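You operate a simulated robot arm through the tools that you are given. There is no shell and no other tool. Be economical: measure what you need, move in short steps, check, and stop when the job is done.

The job below is to be done with a simulated robot arm. You get a single attempt, and the scene is never put back.

TASK
Fetch the pepper mill and stand it on top of the thin book.

The check looks at the end state, three seconds after you hand in, the way a careful person would. Anything else that was tipped, shoved, dropped, spilled or broken makes it a failure.

THE ROBOT
A 6-joint arm with a two-finger parallel gripper, fixed in place. Base frame: the origin is at the foot of the arm, x ahead of it, y to its left, z up; the work surface is at about z = 0. Readings come in cm, degrees, newtons and seconds.
With the tool pointing down near the work surface it reaches from about 14 to 58 cm from the base axis. Its first joint turns from -66.0 to 66.0 degrees. Payload 2.1 kg.
The tool frame sits at the grasp point between the pads (the TCP): z along the fingers, y along the line on which they close. The tips reach 3 cm beyond it. Largest opening 9.4 cm; finger width 2.8, thickness 1; the body of the gripper, 5 by 9.6 cm, starts 5.5 cm behind the TCP.
Orientation is told as [roll, pitch, yaw] about the base's x, y, z axes, in that order, counted from this pose: with the fingers straight down and closing along the base's y, the tool's x points along the base's -x, its y along +y and its z along -z.

THE INTERFACE
- The arm moves only by the tool step_arm. Its arguments are lists of equal length, an entry for each row: "delta_rot": the turn, a rotation vector about the tool's x, y, z in degrees, a list of three; "dp": the shift along the tool's x, y, z in cm, a list of three; "grip": the gripper command, from -1 (fully open) to 1 (shut), values between in proportion. In form: {"delta_rot": [[ax, ay, az], ...], "dp": [[x, y, z], ...], "grip": [grip, ...]}. A call has 1 to 10 rows; each row shifts and turns the commanded pose from where the row before left it, along the tool's axes as they then stand. A row lasts 0.2 s, in which the tool goes at most 5 cm and 8.6 degrees; a call with a longer step from one row to the next is refused whole, and so is a gripper value outside its range. Where a pose cannot be reached the arm comes as near as it can. A force on the tool above 40 N (or 10 N above the force at the start of the call, whichever is more), or a blocked arm, ends the call early, and 0.2 s more pass. Each finger travels about 7.2 cm/s and halts on what it meets, pressing with about 40 N; the grip force reading is that of the motor and also rises with nothing between the fingers. The clock runs only during rows and for 0.2 s after the last one: add rows that do not move to give the fingers time. The reply holds the time, the measured pose of the TCP, the force on the tool along the base axes, the opening and the grip force, in the units named above and with some noise, and new pictures: "show" is both (left out), scene, wrist or none.
- Cameras (640 x 400 px; columns grow to the right, rows downward): "scene" is fixed at [4.37, -36.12, 49.06]; the picture's right is [0.88, -0.48, 0.00], its down [-0.25, -0.46, -0.85] and it looks along [0.41, 0.75, -0.52] (base axes); focal length 348 px, centre (320, 200). "wrist" rides on the gripper at [-3.7, 0, -5.8] in the tool frame; the picture's right is [0.00, -1.00, 0.00], its down [0.97, 0.00, -0.24] and it looks along [0.24, 0.00, 0.97] (tool axes); focal length 218 px, centre (320, 200).
- point_at(camera, pixels): for up to 12 pixels [column, row] of the newest picture of that camera ("zoom" is the newest enlarged one), the place [x, y, z] in the base frame of the surface seen there, good to about 0.2 cm. The clock stands still meanwhile.
- close_up(camera, box): a new picture of the part [left, top, right, bottom] of that camera's present view, enlarged. The clock stands still meanwhile.
- finish_job(): hands the job in; it is judged then, once.

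Work in short steps. Measure before you move; look again where a grasp or a placing could have gone wrong, and mend it. You have 60 turns and 120 pictures in all, those below and enlarged ones among them. Open the gripper and draw the arm clear of the work before you hand the job in, unless the task says otherwise; then end with one line.

The tools are called as name(argument=value, ...) on one line, values as JSON. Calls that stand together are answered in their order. step_arm: Moves the arm, as the interface text tells. Its arguments: {"type":"object","properties":{"delta_rot":{"type":"array","items":{"type":"array","items":{"type":"number"}}},"dp":{"type":"array","items":{"type":"array","items":{"type":"number"}}},"grip":{"type":"array","items":{"type":"number"}},"show":{"type":"string","enum":["both","scene","wrist","none"]}},"required":["delta_rot","dp","grip"]} The other tools are called the same way: point_at (camera, pixels) gives the place of the surface under pixels of a picture; close_up (camera, box) takes an enlarged picture of a part of a camera's view; finish_job () hands the job in.

At the start:

```text
time_s: 0.0
ee_pos: [29.81, 24.55, 24.47]
tool_rot: [0.0, -0.1, 0.0]
contact_force: [-0.5, -0.1, 0.5]
finger_gap: 9.39
grip_force: 0.1
```

scene: 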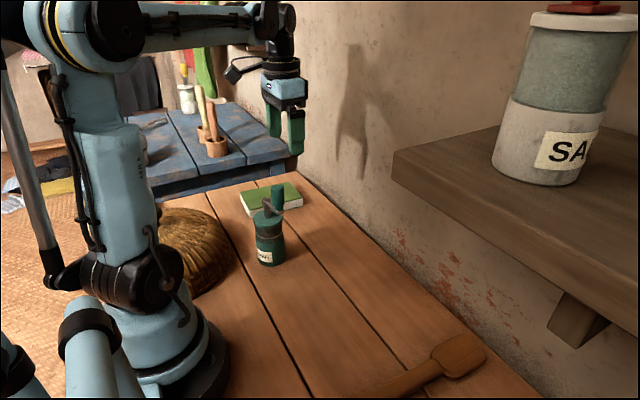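
wrist: 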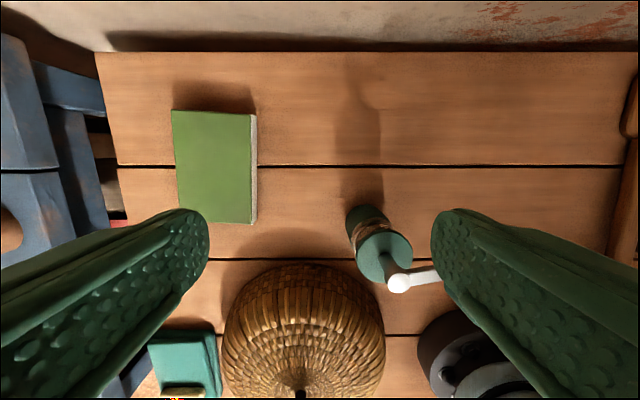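

The pictures show a green mill near scene (270,235) and a green book near (272,198). I'll enlarge both views before measuring.

close_up(camera="scene", box=[200, 160, 340, 280])

point_at(camera="wrist", pixels=[[174, 111], [250, 114], [252, 222], [182, 218], [212, 165], [385, 255], [362, 215], [398, 283], [432, 275], [300, 300], [370, 240], [300, 220]])

close_up(camera="wrist", box=[300, 180, 480, 310])

```text
3.33 times, centred on (270, 220) of scene
```

zoom: 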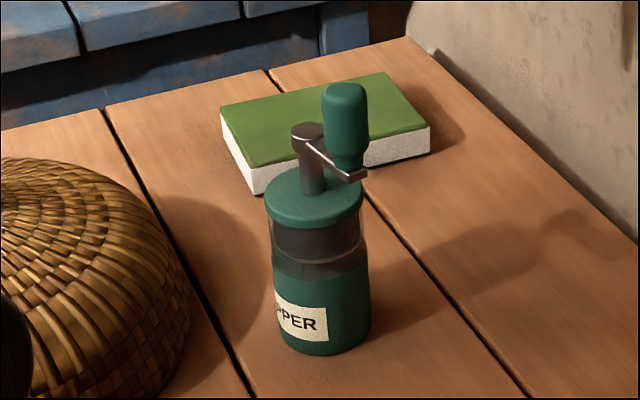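

```text
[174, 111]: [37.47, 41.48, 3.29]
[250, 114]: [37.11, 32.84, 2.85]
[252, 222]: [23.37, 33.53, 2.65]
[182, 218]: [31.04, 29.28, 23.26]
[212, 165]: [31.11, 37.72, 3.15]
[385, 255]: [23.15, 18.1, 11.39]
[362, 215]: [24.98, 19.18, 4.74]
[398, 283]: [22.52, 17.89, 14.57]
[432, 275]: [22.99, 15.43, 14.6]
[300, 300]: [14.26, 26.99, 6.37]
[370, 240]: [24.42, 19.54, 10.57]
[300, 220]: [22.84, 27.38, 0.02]
```

```text
3.08 times, centred on (390, 245) of wrist
```

zoom: 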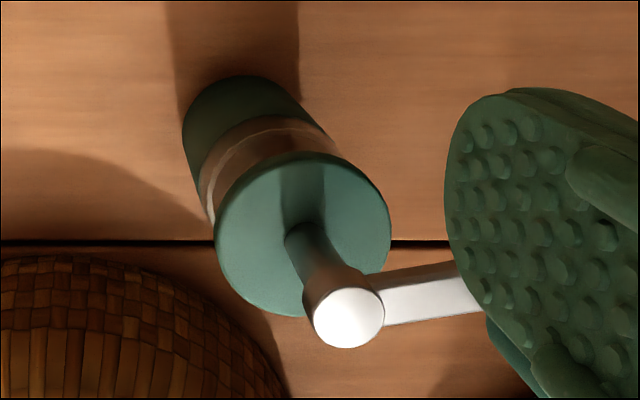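

The mill has a side crank with an upright knob, so I need its profile. I'll measure the knob, hub, body and label, and also check what the teal object at wrist (185,365) is.

point_at(camera="scene", pixels=[[277.5, 186], [278, 196], [278.5, 207], [266, 198], [268, 214], [258, 220], [281, 220], [257, 250], [284, 250], [270, 250], [270, 264], [270, 235]])

point_at(camera="wrist", pixels=[[185, 355], [185, 390], [115, 213], [300, 270], [300, 330], [300, 385], [370, 310], [240, 300], [460, 350], [245, 170], [358, 230], [630, 100]])

```text
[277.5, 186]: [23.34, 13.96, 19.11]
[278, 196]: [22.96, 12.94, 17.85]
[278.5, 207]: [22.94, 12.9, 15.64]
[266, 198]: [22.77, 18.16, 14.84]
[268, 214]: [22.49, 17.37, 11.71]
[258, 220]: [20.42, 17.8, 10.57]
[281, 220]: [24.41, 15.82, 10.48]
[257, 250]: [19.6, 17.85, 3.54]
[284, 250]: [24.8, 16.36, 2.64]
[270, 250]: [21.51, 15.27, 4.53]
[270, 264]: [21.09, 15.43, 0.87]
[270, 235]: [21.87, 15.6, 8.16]
```

```text
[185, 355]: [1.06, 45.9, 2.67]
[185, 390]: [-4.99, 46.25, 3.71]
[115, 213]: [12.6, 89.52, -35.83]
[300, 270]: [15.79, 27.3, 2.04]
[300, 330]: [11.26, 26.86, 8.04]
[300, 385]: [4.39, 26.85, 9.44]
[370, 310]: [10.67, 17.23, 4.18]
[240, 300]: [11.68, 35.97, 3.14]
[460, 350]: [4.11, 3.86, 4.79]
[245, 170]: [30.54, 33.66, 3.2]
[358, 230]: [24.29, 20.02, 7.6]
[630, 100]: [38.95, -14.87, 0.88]
```

The mill's axis is near (22.6, 17.9) with radius about 2.85. The cap top is at 10.5, the hub top at 14.9 and the knob at (23.1, 13.7), reaching up to about 19.8. I'll grip with the fingers closing along x and the tool leaning to +y, away from the knob. First I yaw the tool here, at height.

step_arm(delta_rot=[[0, 0, -8.5], [0, 0, -8.5], [0, 0, -8.5], [0, 0, -8.5], [0, 0, -8.5], [0, 0, -8.5], [0, 0, -8.5], [0, 0, -8.5], [0, 0, -8.5], [0, 0, -8.5]], dp=[[0, 0, -1], [0, 0, -1], [0, 0, 0], [0, 0, 0], [0, 0, 0], [0, 0, 0], [0, 0, 0], [0, 0, 0], [0, 0, 0], [0, 0, 0]], grip=[-1, -1, -1, -1, -1, -1, -1, -1, -1, -1], show="scene")

```text
time_s: 2.2
ee_pos: [29.74, 24.51, 26.6]
tool_rot: [-0.1, -0.1, 85.2]
contact_force: [-0.2, 0.4, -0.7]
finger_gap: 9.39
grip_force: 0.0
```

scene: 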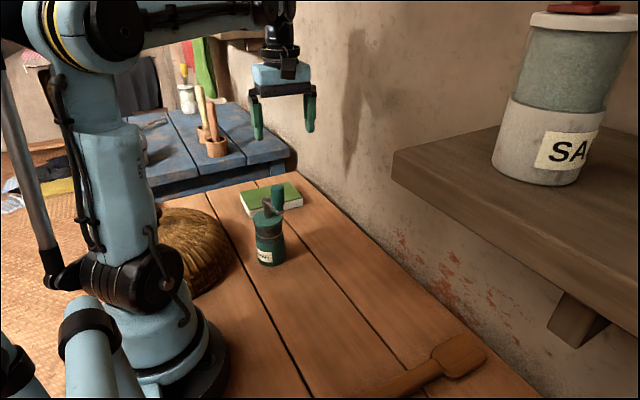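

Yaw is 85.2. A black piece that was left of the wrist now seems to face the camera near (288,68), so I enlarge it to see whether it could foul the knob.

close_up(camera="scene", box=[230, 20, 350, 150])

point_at(camera="scene", pixels=[[288, 62], [288, 70], [288, 76], [268, 75], [300, 78], [275, 30], [275, 45], [258, 136], [309, 130], [280, 90]])

```text
3.08 times, centred on (290, 85) of scene
```

zoom: 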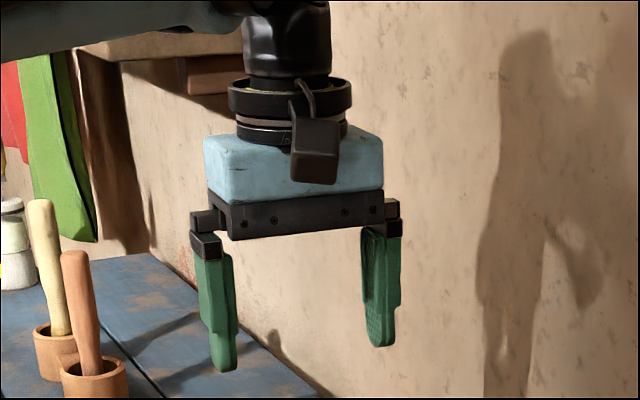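

```text
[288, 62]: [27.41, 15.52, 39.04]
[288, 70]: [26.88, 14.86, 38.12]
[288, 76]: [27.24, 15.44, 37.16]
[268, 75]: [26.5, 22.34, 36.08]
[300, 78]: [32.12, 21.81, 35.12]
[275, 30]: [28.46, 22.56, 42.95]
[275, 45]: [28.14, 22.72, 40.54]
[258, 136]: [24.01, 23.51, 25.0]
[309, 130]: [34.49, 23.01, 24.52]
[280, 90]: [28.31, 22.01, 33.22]
```

The black housing sticks out about 6–10 cm on tool +x, 10–13 cm behind the TCP. With a 40° lean it clears the knob by about 2 cm. Next I finish the yaw and tilt the tool 40°.

step_arm(delta_rot=[[0, 0, -4.8], [0, 8, 0], [0, 8, 0], [0, 8, 0], [0, 8, 0], [0, 8, 0], [0, 0, 0]], dp=[[0, 0, 0], [0, 0, 0], [0, 0, 0], [0, 0, 0], [0, 0, 0], [0, 0, 0], [0, 0, 0]], grip=[-1, -1, -1, -1, -1, -1, -1], show="both")

```text
time_s: 3.8
ee_pos: [30.77, 23.8, 26.63]
tool_rot: [-0.9, 35.0, 89.8]
contact_force: [0.6, 0.4, 0.0]
finger_gap: 9.38
grip_force: 0.0
out of reach, approached as far as the arm can: row 6
```

scene: 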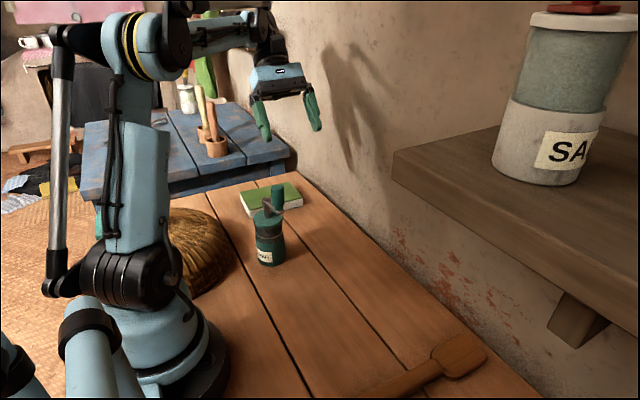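
wrist: 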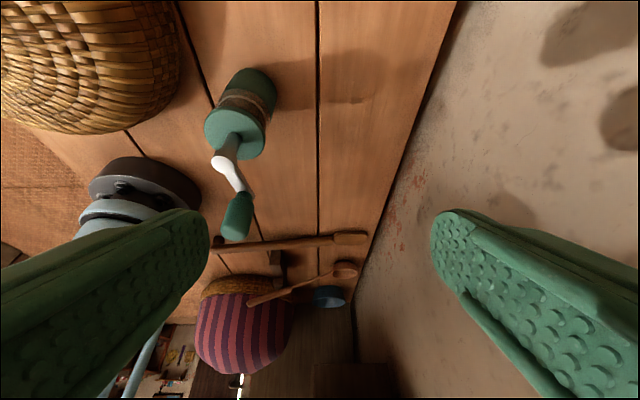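

The arm stopped at a 35° tilt, which is still enough by my clearance sums. I'll translate to a pre-grasp near (20.8, 23.4, 15.5) and then turn the lean a little toward the base.

step_arm(delta_rot=[[0, 0, 0], [0, 0, 0], [0, 0, 0], [0, 0, 0], [3.44, 0, -4.9], [3.44, 0, -4.9], [3.44, 0, -4.9], [0, 0, 0]], dp=[[-1.5, 2.5, 2.33], [-1.5, 2.5, 2.33], [-1.5, 2.5, 2.33], [-1.5, 2.5, 2.33], [0, 0, 0], [0, 0, 0], [0, 0, 0], [0, 0, 0]], grip=[-1, -1, -1, -1, -1, -1, -1, -1], show="both")

```text
time_s: 5.6
ee_pos: [24.16, 20.77, 15.37]
tool_rot: [-0.8, 35.2, 107.8]
contact_force: [-0.5, -0.5, -1.0]
finger_gap: 9.39
grip_force: 0.0
out of reach, approached as far as the arm can: row 1, 2, 3, 4
```

scene: 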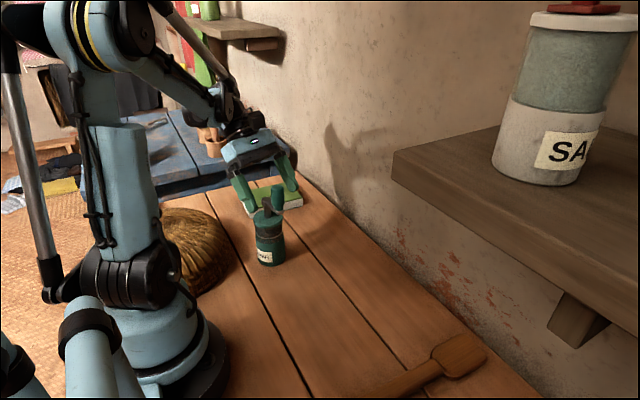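
wrist: 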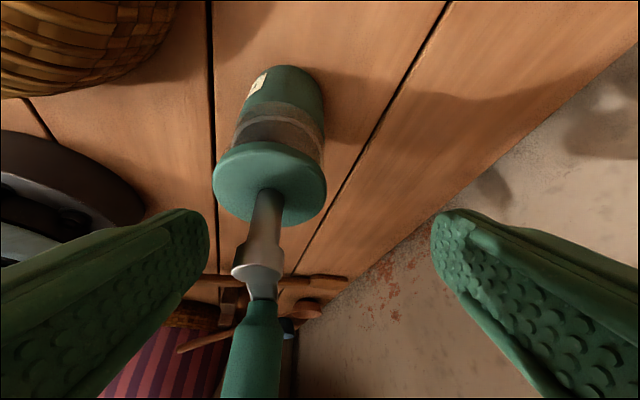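

The TCP is at (24.2, 20.8, 15.4), with the mill left of centre between the fingers. I back off and shift sideways to line up with the mill's axis, then check.

step_arm(delta_rot=[[0, 0, 0], [0, 0, 0], [0, 0, 0], [0, 0, 0]], dp=[[0, 0, -2.1], [-1.4, 1.2, 0], [-1.43, 1.19, 0], [0, 0, 0]], grip=[-1, -1, -1, -1], show="both")

```text
time_s: 6.6
ee_pos: [20.93, 23.22, 15.35]
tool_rot: [-0.8, 35.2, 107.7]
contact_force: [0.0, 0.0, 0.4]
finger_gap: 9.39
grip_force: 0.0
```

scene: 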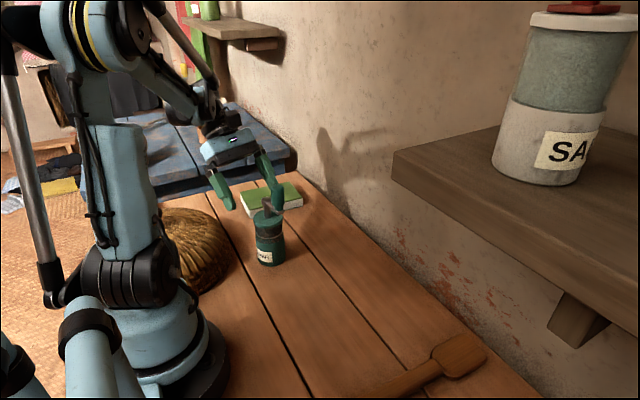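
wrist: 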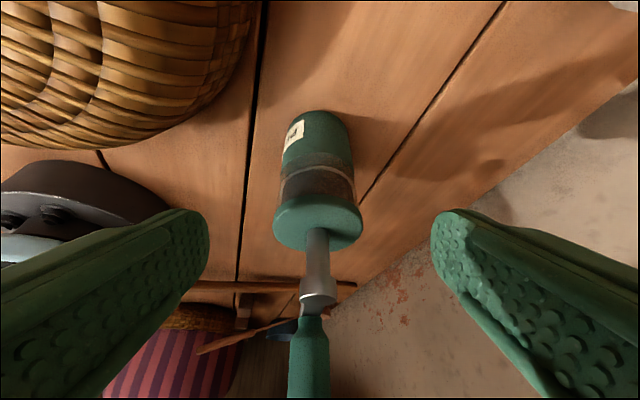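

The mill now sits centred between the fingers at column ~318. I check its surface points before advancing.

point_at(camera="wrist", pixels=[[278, 220], [358, 220], [318, 205], [316, 240], [316, 130], [318, 170], [286, 175], [352, 175], [318, 298], [310, 340], [310, 385]])

```text
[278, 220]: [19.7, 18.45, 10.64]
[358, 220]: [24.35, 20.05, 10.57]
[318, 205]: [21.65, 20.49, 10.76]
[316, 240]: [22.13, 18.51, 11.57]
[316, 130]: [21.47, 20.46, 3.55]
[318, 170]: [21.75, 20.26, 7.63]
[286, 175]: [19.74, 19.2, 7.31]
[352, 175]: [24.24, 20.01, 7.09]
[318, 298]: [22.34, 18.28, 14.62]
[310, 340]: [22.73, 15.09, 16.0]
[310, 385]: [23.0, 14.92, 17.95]
```

The axis is confirmed near (22.4, 17.9). I advance about 9.5 cm along the tool axis in slow rows.

step_arm(delta_rot=[[0, 0, 0], [0, 0, 0], [0, 0, 0], [0, 0, 0], [0, 0, 0], [0, 0, 0], [0, 0, 0]], dp=[[-0.15, 0.22, 1.9], [0, 0, 1.9], [0, 0, 1.9], [0, 0, 1.5], [0, 0, 1.3], [0, 0, 1.2], [0, 0, 0]], grip=[-1, -1, -1, -1, -1, -1, -1], show="both")

```text
time_s: 8.2
ee_pos: [22.35, 18.19, 7.23]
tool_rot: [-0.8, 35.1, 107.7]
contact_force: [-0.1, 0.0, -0.8]
finger_gap: 9.41
grip_force: 0.0
```

scene: 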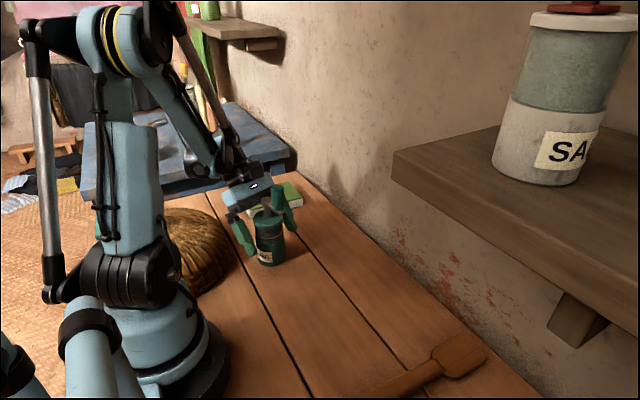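
wrist: 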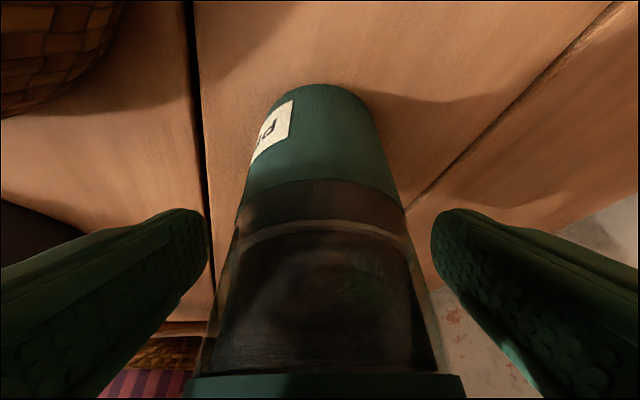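

The mill is between the pads at z 7.2 with no contact force. I close the gripper.

step_arm(delta_rot=[[0, 0, 0], [0, 0, 0], [0, 0, 0], [0, 0, 0], [0, 0, 0]], dp=[[0, 0, 0], [0, 0, 0], [0, 0, 0], [0, 0, 0], [0, 0, 0]], grip=[-0.5, -0.2, 0.2, 1, 1], show="both")

```text
time_s: 9.4
ee_pos: [22.42, 18.21, 7.46]
tool_rot: [-0.8, 35.3, 107.6]
contact_force: [0.7, -0.2, 0.0]
finger_gap: 6.08
grip_force: 39.9
```

scene: 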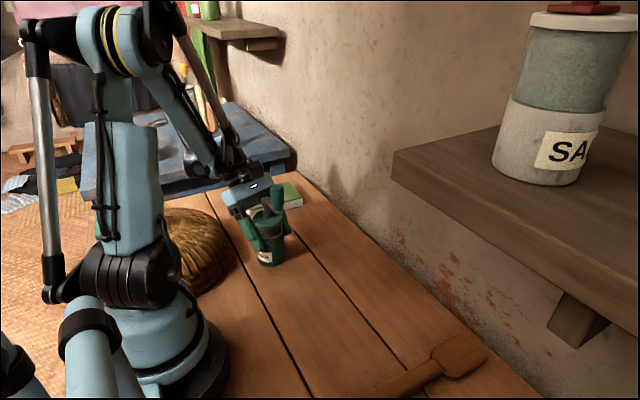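
wrist: 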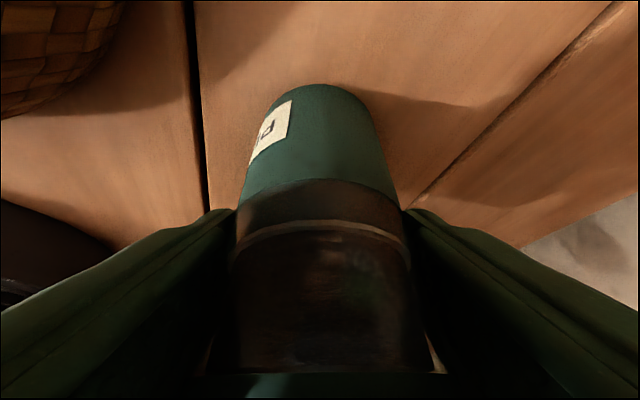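

The gap is 6.1 at 40 N, so the mill is held. I lift straight up about 6 cm and check.

step_arm(delta_rot=[[0, 0, 0], [0, 0, 0], [0, 0, 0], [0, 0, 0], [0, 0, 0]], dp=[[0.58, 0, -0.82], [0.86, 0, -1.23], [1.15, 0, -1.63], [0.86, 0, -1.23], [0, 0, 0]], grip=[1, 1, 1, 1, 1], show="both")

```text
time_s: 10.6
ee_pos: [22.18, 18.22, 13.42]
tool_rot: [-0.9, 35.2, 107.7]
contact_force: [0.6, 1.3, -1.6]
finger_gap: 6.09
grip_force: 39.9
```

scene: 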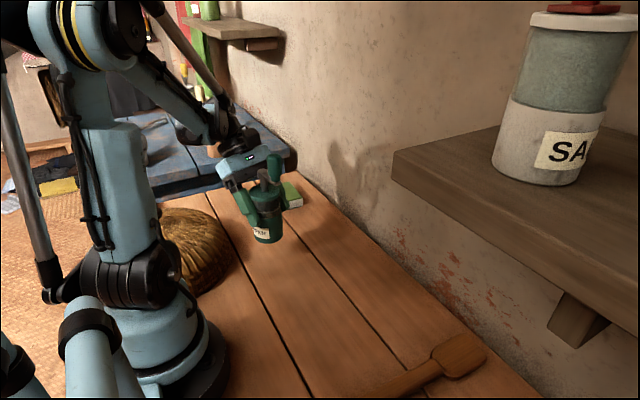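
wrist: 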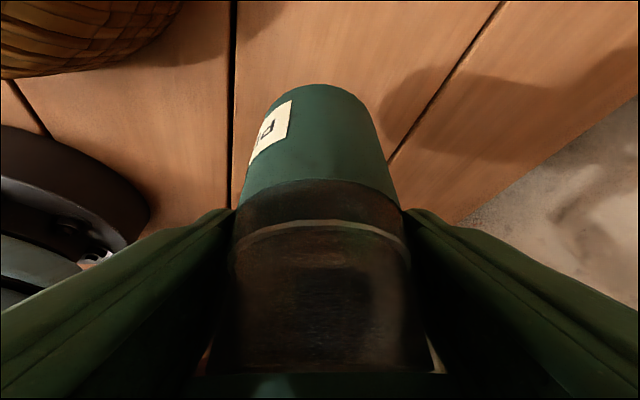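

The lift was clean with no slip, and the mill's bottom is at about z 6, above the book top at ~3.1. I yaw 16° about vertical and go halfway toward the book.

step_arm(delta_rot=[[4.6, 0, -6.54], [4.6, 0, -6.54], [0, 0, 0], [0, 0, 0], [0, 0, 0], [0, 0, 0], [0, 0, 0]], dp=[[0, 0, 0], [0, 0, 0], [-1.13, -2.15, -0.95], [-1.13, -2.15, -0.95], [-1.13, -2.15, -0.95], [-1.13, -2.15, -0.95], [0, 0, 0]], grip=[1, 1, 1, 1, 1, 1, 1], show="both")

```text
time_s: 12.2
ee_pos: [26.24, 27.86, 14.16]
tool_rot: [-0.8, 35.4, 123.7]
contact_force: [0.2, -0.2, -1.7]
finger_gap: 6.05
grip_force: 40.4
```

scene: 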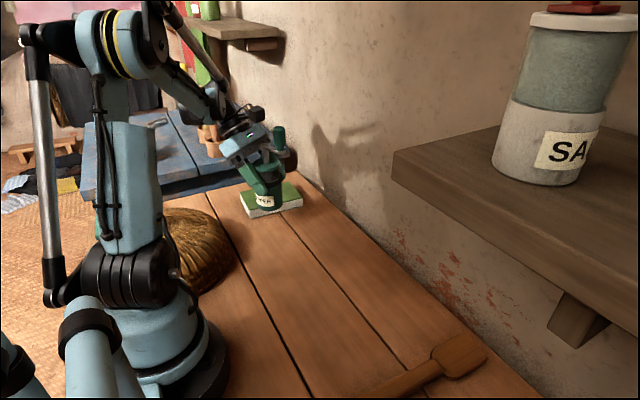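
wrist: 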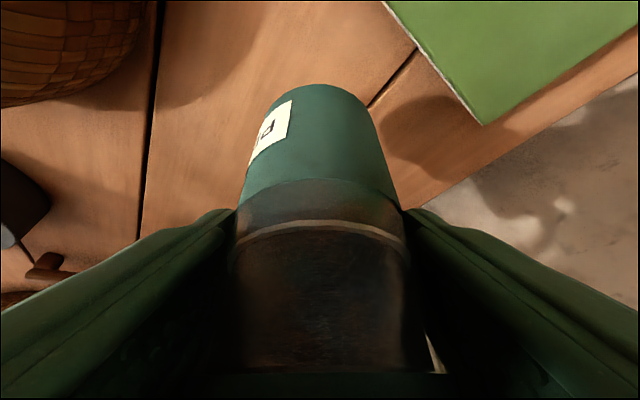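

Tracking is good at (26.2, 27.9, 14.2). I continue the other half to hover over the book centre.

step_arm(delta_rot=[[0, 0, 0], [0, 0, 0], [0, 0, 0], [0, 0, 0], [0, 0, 0]], dp=[[-1.2, -2.11, -0.84], [-1.2, -2.11, -0.84], [-1.2, -2.11, -0.84], [-1.2, -2.11, -0.84], [0, 0, 0]], grip=[1, 1, 1, 1, 1], show="both")

```text
time_s: 13.4
ee_pos: [29.83, 37.36, 14.1]
tool_rot: [-0.8, 35.5, 123.6]
contact_force: [0.2, 0.5, -1.2]
finger_gap: 6.09
grip_force: 40.2
```

scene: 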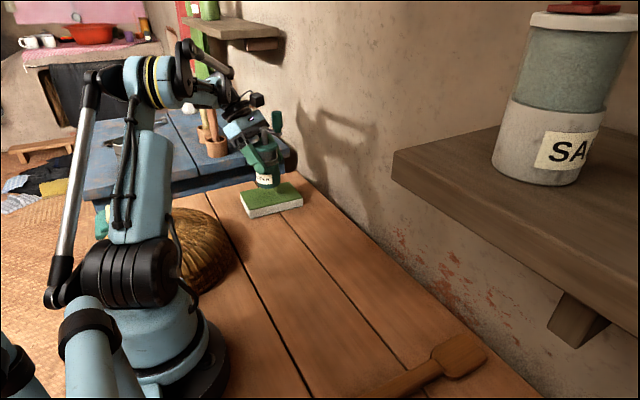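
wrist: 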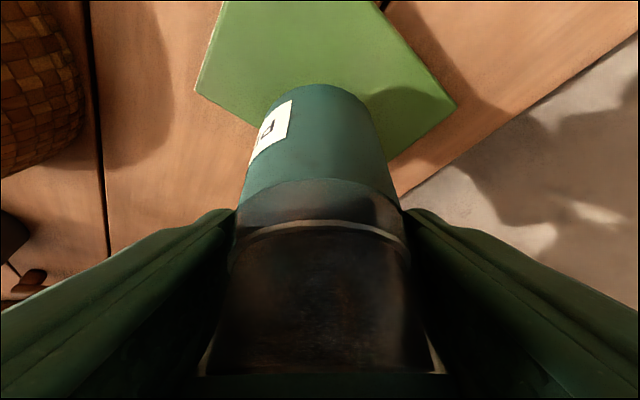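

The mill hovers over the book. I measure the mill's bottom edge and the book top to set the descent.

point_at(camera="wrist", pixels=[[322, 92], [322, 180], [330, 60], [228, 10], [205, 90], [410, 70], [440, 110], [250, 100], [380, 40]])

close_up(camera="scene", box=[210, 90, 330, 230])

```text
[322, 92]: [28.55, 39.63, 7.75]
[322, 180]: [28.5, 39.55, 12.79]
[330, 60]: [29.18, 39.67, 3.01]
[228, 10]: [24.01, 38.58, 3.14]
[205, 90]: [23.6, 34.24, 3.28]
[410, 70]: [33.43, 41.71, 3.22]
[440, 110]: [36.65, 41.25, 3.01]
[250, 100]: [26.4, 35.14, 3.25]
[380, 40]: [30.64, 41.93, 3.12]
```

```text
2.86 times, centred on (270, 160) of scene
```

zoom: 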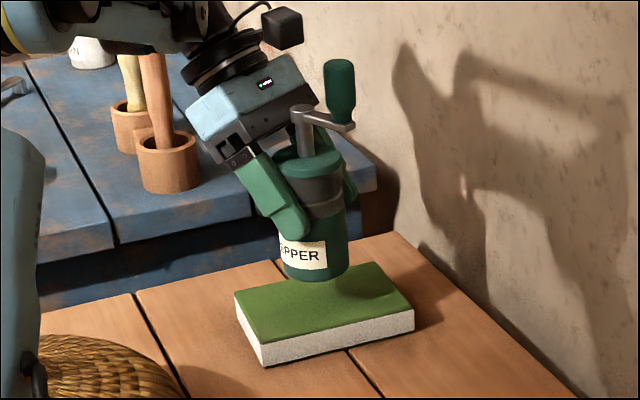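

The mill is vertical, its axis over (30.1, 37.2), with the bottom at about 6.75 and the book top at 3.1. I descend 3.1 cm.

step_arm(delta_rot=[[0, 0, 0], [0, 0, 0], [0, 0, 0], [0, 0, 0], [0, 0, 0]], dp=[[-0.58, 0, 0.815], [-0.58, 0, 0.815], [-0.41, 0, 0.57], [-0.23, 0, 0.33], [0, 0, 0]], grip=[1, 1, 1, 1, 1], show="scene")

```text
time_s: 14.6
ee_pos: [29.89, 37.63, 11.06]
tool_rot: [-0.9, 35.4, 123.7]
contact_force: [0.5, -0.5, -0.2]
finger_gap: 6.07
grip_force: 39.7
```

scene: 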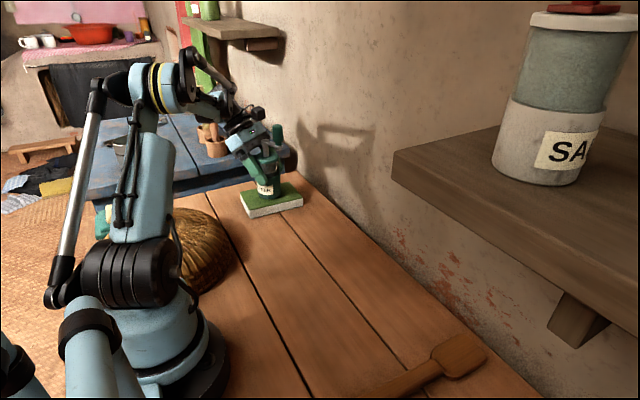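

No contact yet at z 11.06. I lower in 0.12 cm steps and watch the force.

step_arm(delta_rot=[[0, 0, 0], [0, 0, 0], [0, 0, 0], [0, 0, 0]], dp=[[-0.07, 0, 0.1], [-0.07, 0, 0.1], [-0.07, 0, 0.1], [0, 0, 0]], grip=[1, 1, 1, 1], show="none")

close_up(camera="scene", box=[210, 110, 330, 230])

```text
time_s: 15.6
ee_pos: [29.8, 37.57, 10.69]
tool_rot: [-0.8, 35.5, 123.7]
contact_force: [0.4, 0.0, -2.3]
finger_gap: 6.09
grip_force: 40.2
```

```text
3.33 times, centred on (270, 170) of scene
```

zoom: 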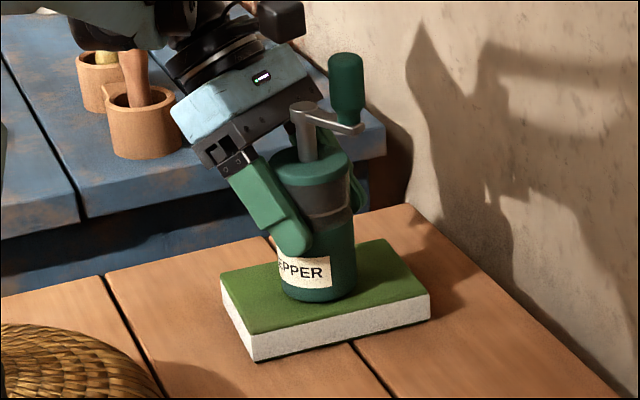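

Nearly touching. I take a few more fine steps down.

step_arm(delta_rot=[[0, 0, 0], [0, 0, 0], [0, 0, 0], [0, 0, 0]], dp=[[-0.06, 0, 0.08], [-0.06, 0, 0.08], [0, 0, 0], [0, 0, 0]], grip=[1, 1, 1, 1], show="none")

```text
time_s: 16.6
ee_pos: [29.91, 37.55, 10.51]
tool_rot: [-0.9, 35.4, 123.6]
contact_force: [-0.7, -0.3, -1.3]
finger_gap: 6.06
grip_force: 40.1
```

step_arm(delta_rot=[[0, 0, 0], [0, 0, 0], [0, 0, 0], [0, 0, 0]], dp=[[-0.06, 0, 0.08], [-0.06, 0, 0.08], [0, 0, 0], [0, 0, 0]], grip=[1, 1, 1, 1], show="wrist")

```text
time_s: 17.6
ee_pos: [29.98, 37.39, 10.3]
tool_rot: [-0.7, 35.5, 123.7]
contact_force: [-0.3, 1.9, 27.2]
finger_gap: 6.09
grip_force: 39.9
```

wrist: 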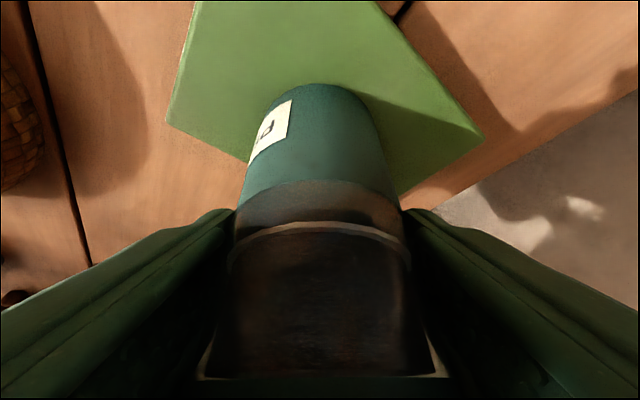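

There is now 27 N of upward force, so the mill is firmly on the book. I back off 0.1 cm to ease the pressure, then open gradually.

step_arm(delta_rot=[[0, 0, 0], [0, 0, 0], [0, 0, 0], [0, 0, 0], [0, 0, 0], [0, 0, 0], [0, 0, 0]], dp=[[0.06, 0, -0.08], [0, 0, 0], [0, 0, 0], [0, 0, 0], [0, 0, 0], [0, 0, 0], [0, 0, 0]], grip=[1, 1, -0.4, -0.6, -0.8, -1, -1], show="both")

```text
time_s: 19.2
ee_pos: [29.88, 37.47, 10.33]
tool_rot: [-0.9, 35.4, 123.7]
contact_force: [-0.3, -1.0, 0.1]
finger_gap: 9.42
grip_force: 0.0
```

scene: 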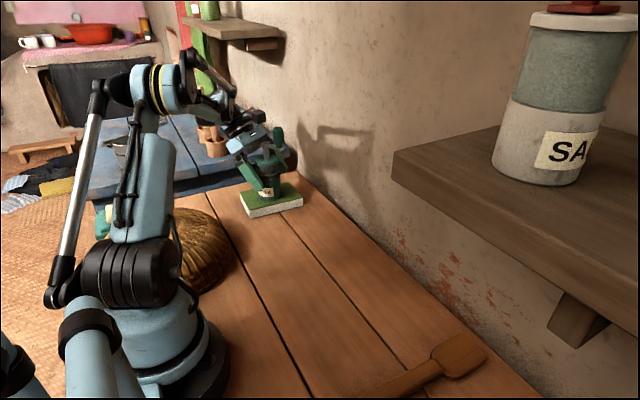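
wrist: 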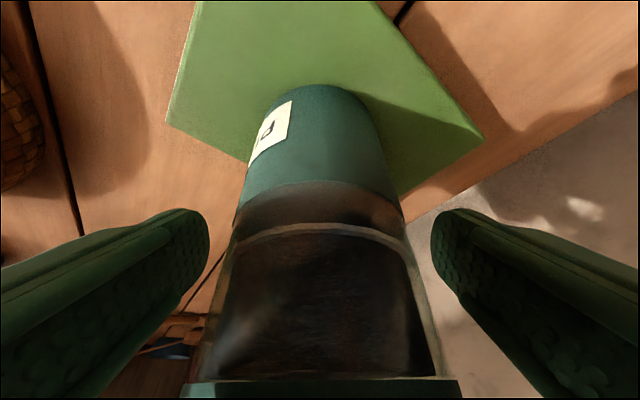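

The gripper is open and the mill is standing between the pads. I retreat straight back along the tool axis.

step_arm(delta_rot=[[0, 0, 0], [0, 0, 0], [0, 0, 0], [0, 0, 0], [0, 0, 0], [0, 0, 0], [0, 0, 0]], dp=[[0, 0, -1], [0, 0, -1.8], [0, 0, -2], [0, 0, -2], [0, 0, -2], [0, 0, -2], [0, 0, 0]], grip=[-1, -1, -1, -1, -1, -1, -1], show="both")

```text
time_s: 20.8
ee_pos: [31.11, 40.18, 19.17]
tool_rot: [-0.7, 35.3, 123.8]
contact_force: [0.2, 0.7, -0.5]
finger_gap: 9.4
grip_force: 0.0
out of reach, approached as far as the arm can: row 2, 3, 4, 5, 6
```

scene: 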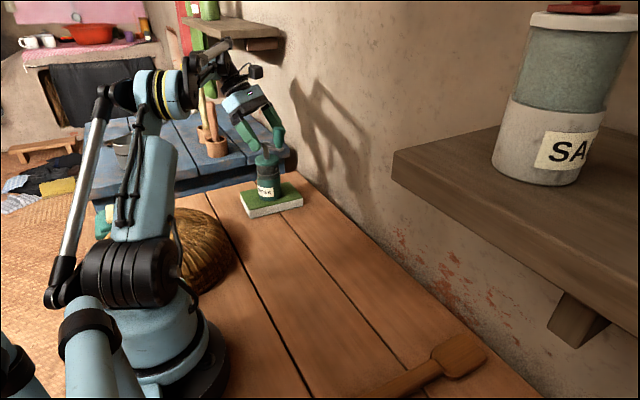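
wrist: 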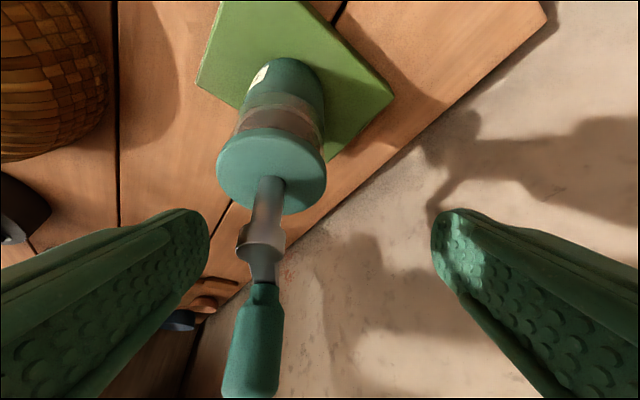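

The reach limit bent the retreat sideways, but the mill still stands upright between the fingers, left of centre. I shift 2.2 cm along tool +y to recentre, then rise vertically.

step_arm(delta_rot=[[0, 0, 0], [0, 0, 0], [0, 0, 0], [0, 0, 0], [0, 0, 0]], dp=[[0, 1.1, 0], [0, 1.1, 0], [0.58, 0, -0.82], [0.86, 0, -1.23], [0, 0, 0]], grip=[-1, -1, -1, -1, -1], show="both")

```text
time_s: 22.0
ee_pos: [30.29, 38.56, 21.58]
tool_rot: [-0.7, 35.2, 123.7]
contact_force: [0.1, 0.2, -0.5]
finger_gap: 9.39
grip_force: 0.0
out of reach, approached as far as the arm can: row 1, 2
```

scene: 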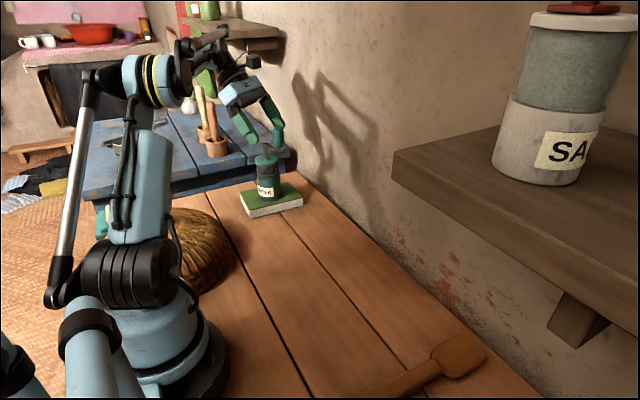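
wrist: 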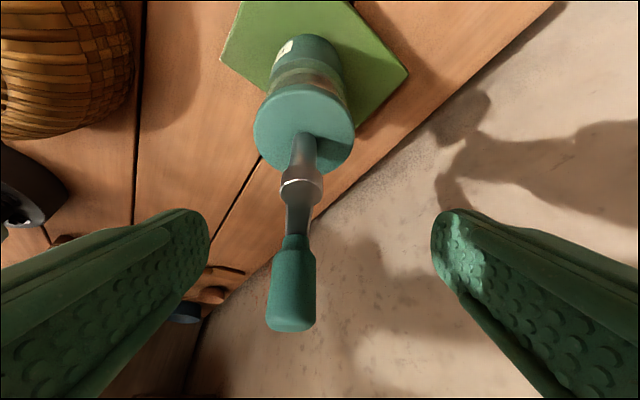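

The mill and knob are centred between the fingers. I keep rising.

step_arm(delta_rot=[[0, 0, 0], [0, 0, 0], [0, 0, 0], [0, 0, 0], [0, 0, 0]], dp=[[0.86, 0, -1.23], [0.86, 0, -1.23], [0.86, 0, -1.23], [0.86, 0, -1.23], [0, 0, 0]], grip=[-1, -1, -1, -1, -1], show="both")

```text
time_s: 23.2
ee_pos: [30.04, 38.45, 27.63]
tool_rot: [-0.7, 35.3, 123.7]
contact_force: [0.3, -0.5, -0.4]
finger_gap: 9.45
grip_force: 0.1
```

scene: 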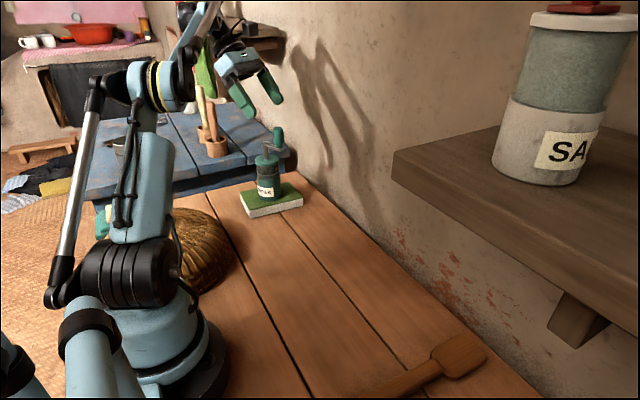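
wrist: 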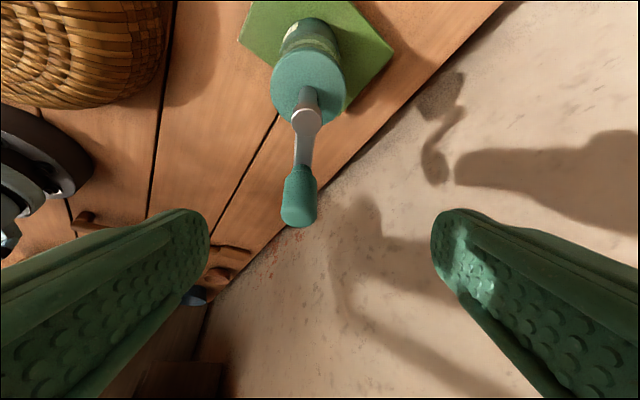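

The arm is clear above the knob. I take a last enlarged look at the mill on the book.

close_up(camera="scene", box=[210, 110, 330, 230])

```text
3.33 times, centred on (270, 170) of scene
```

zoom: 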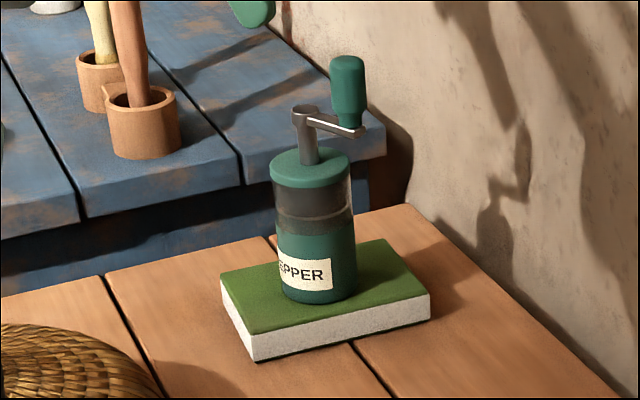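

The mill stands upright on the book, the book has not moved, and the arm is clear with the gripper open. I hand the job in.

finish_job()

```text
The job is handed in.
```

The pepper mill is standing upright near the middle of the book; nothing else was moved, and the gripper is open with the arm clear.
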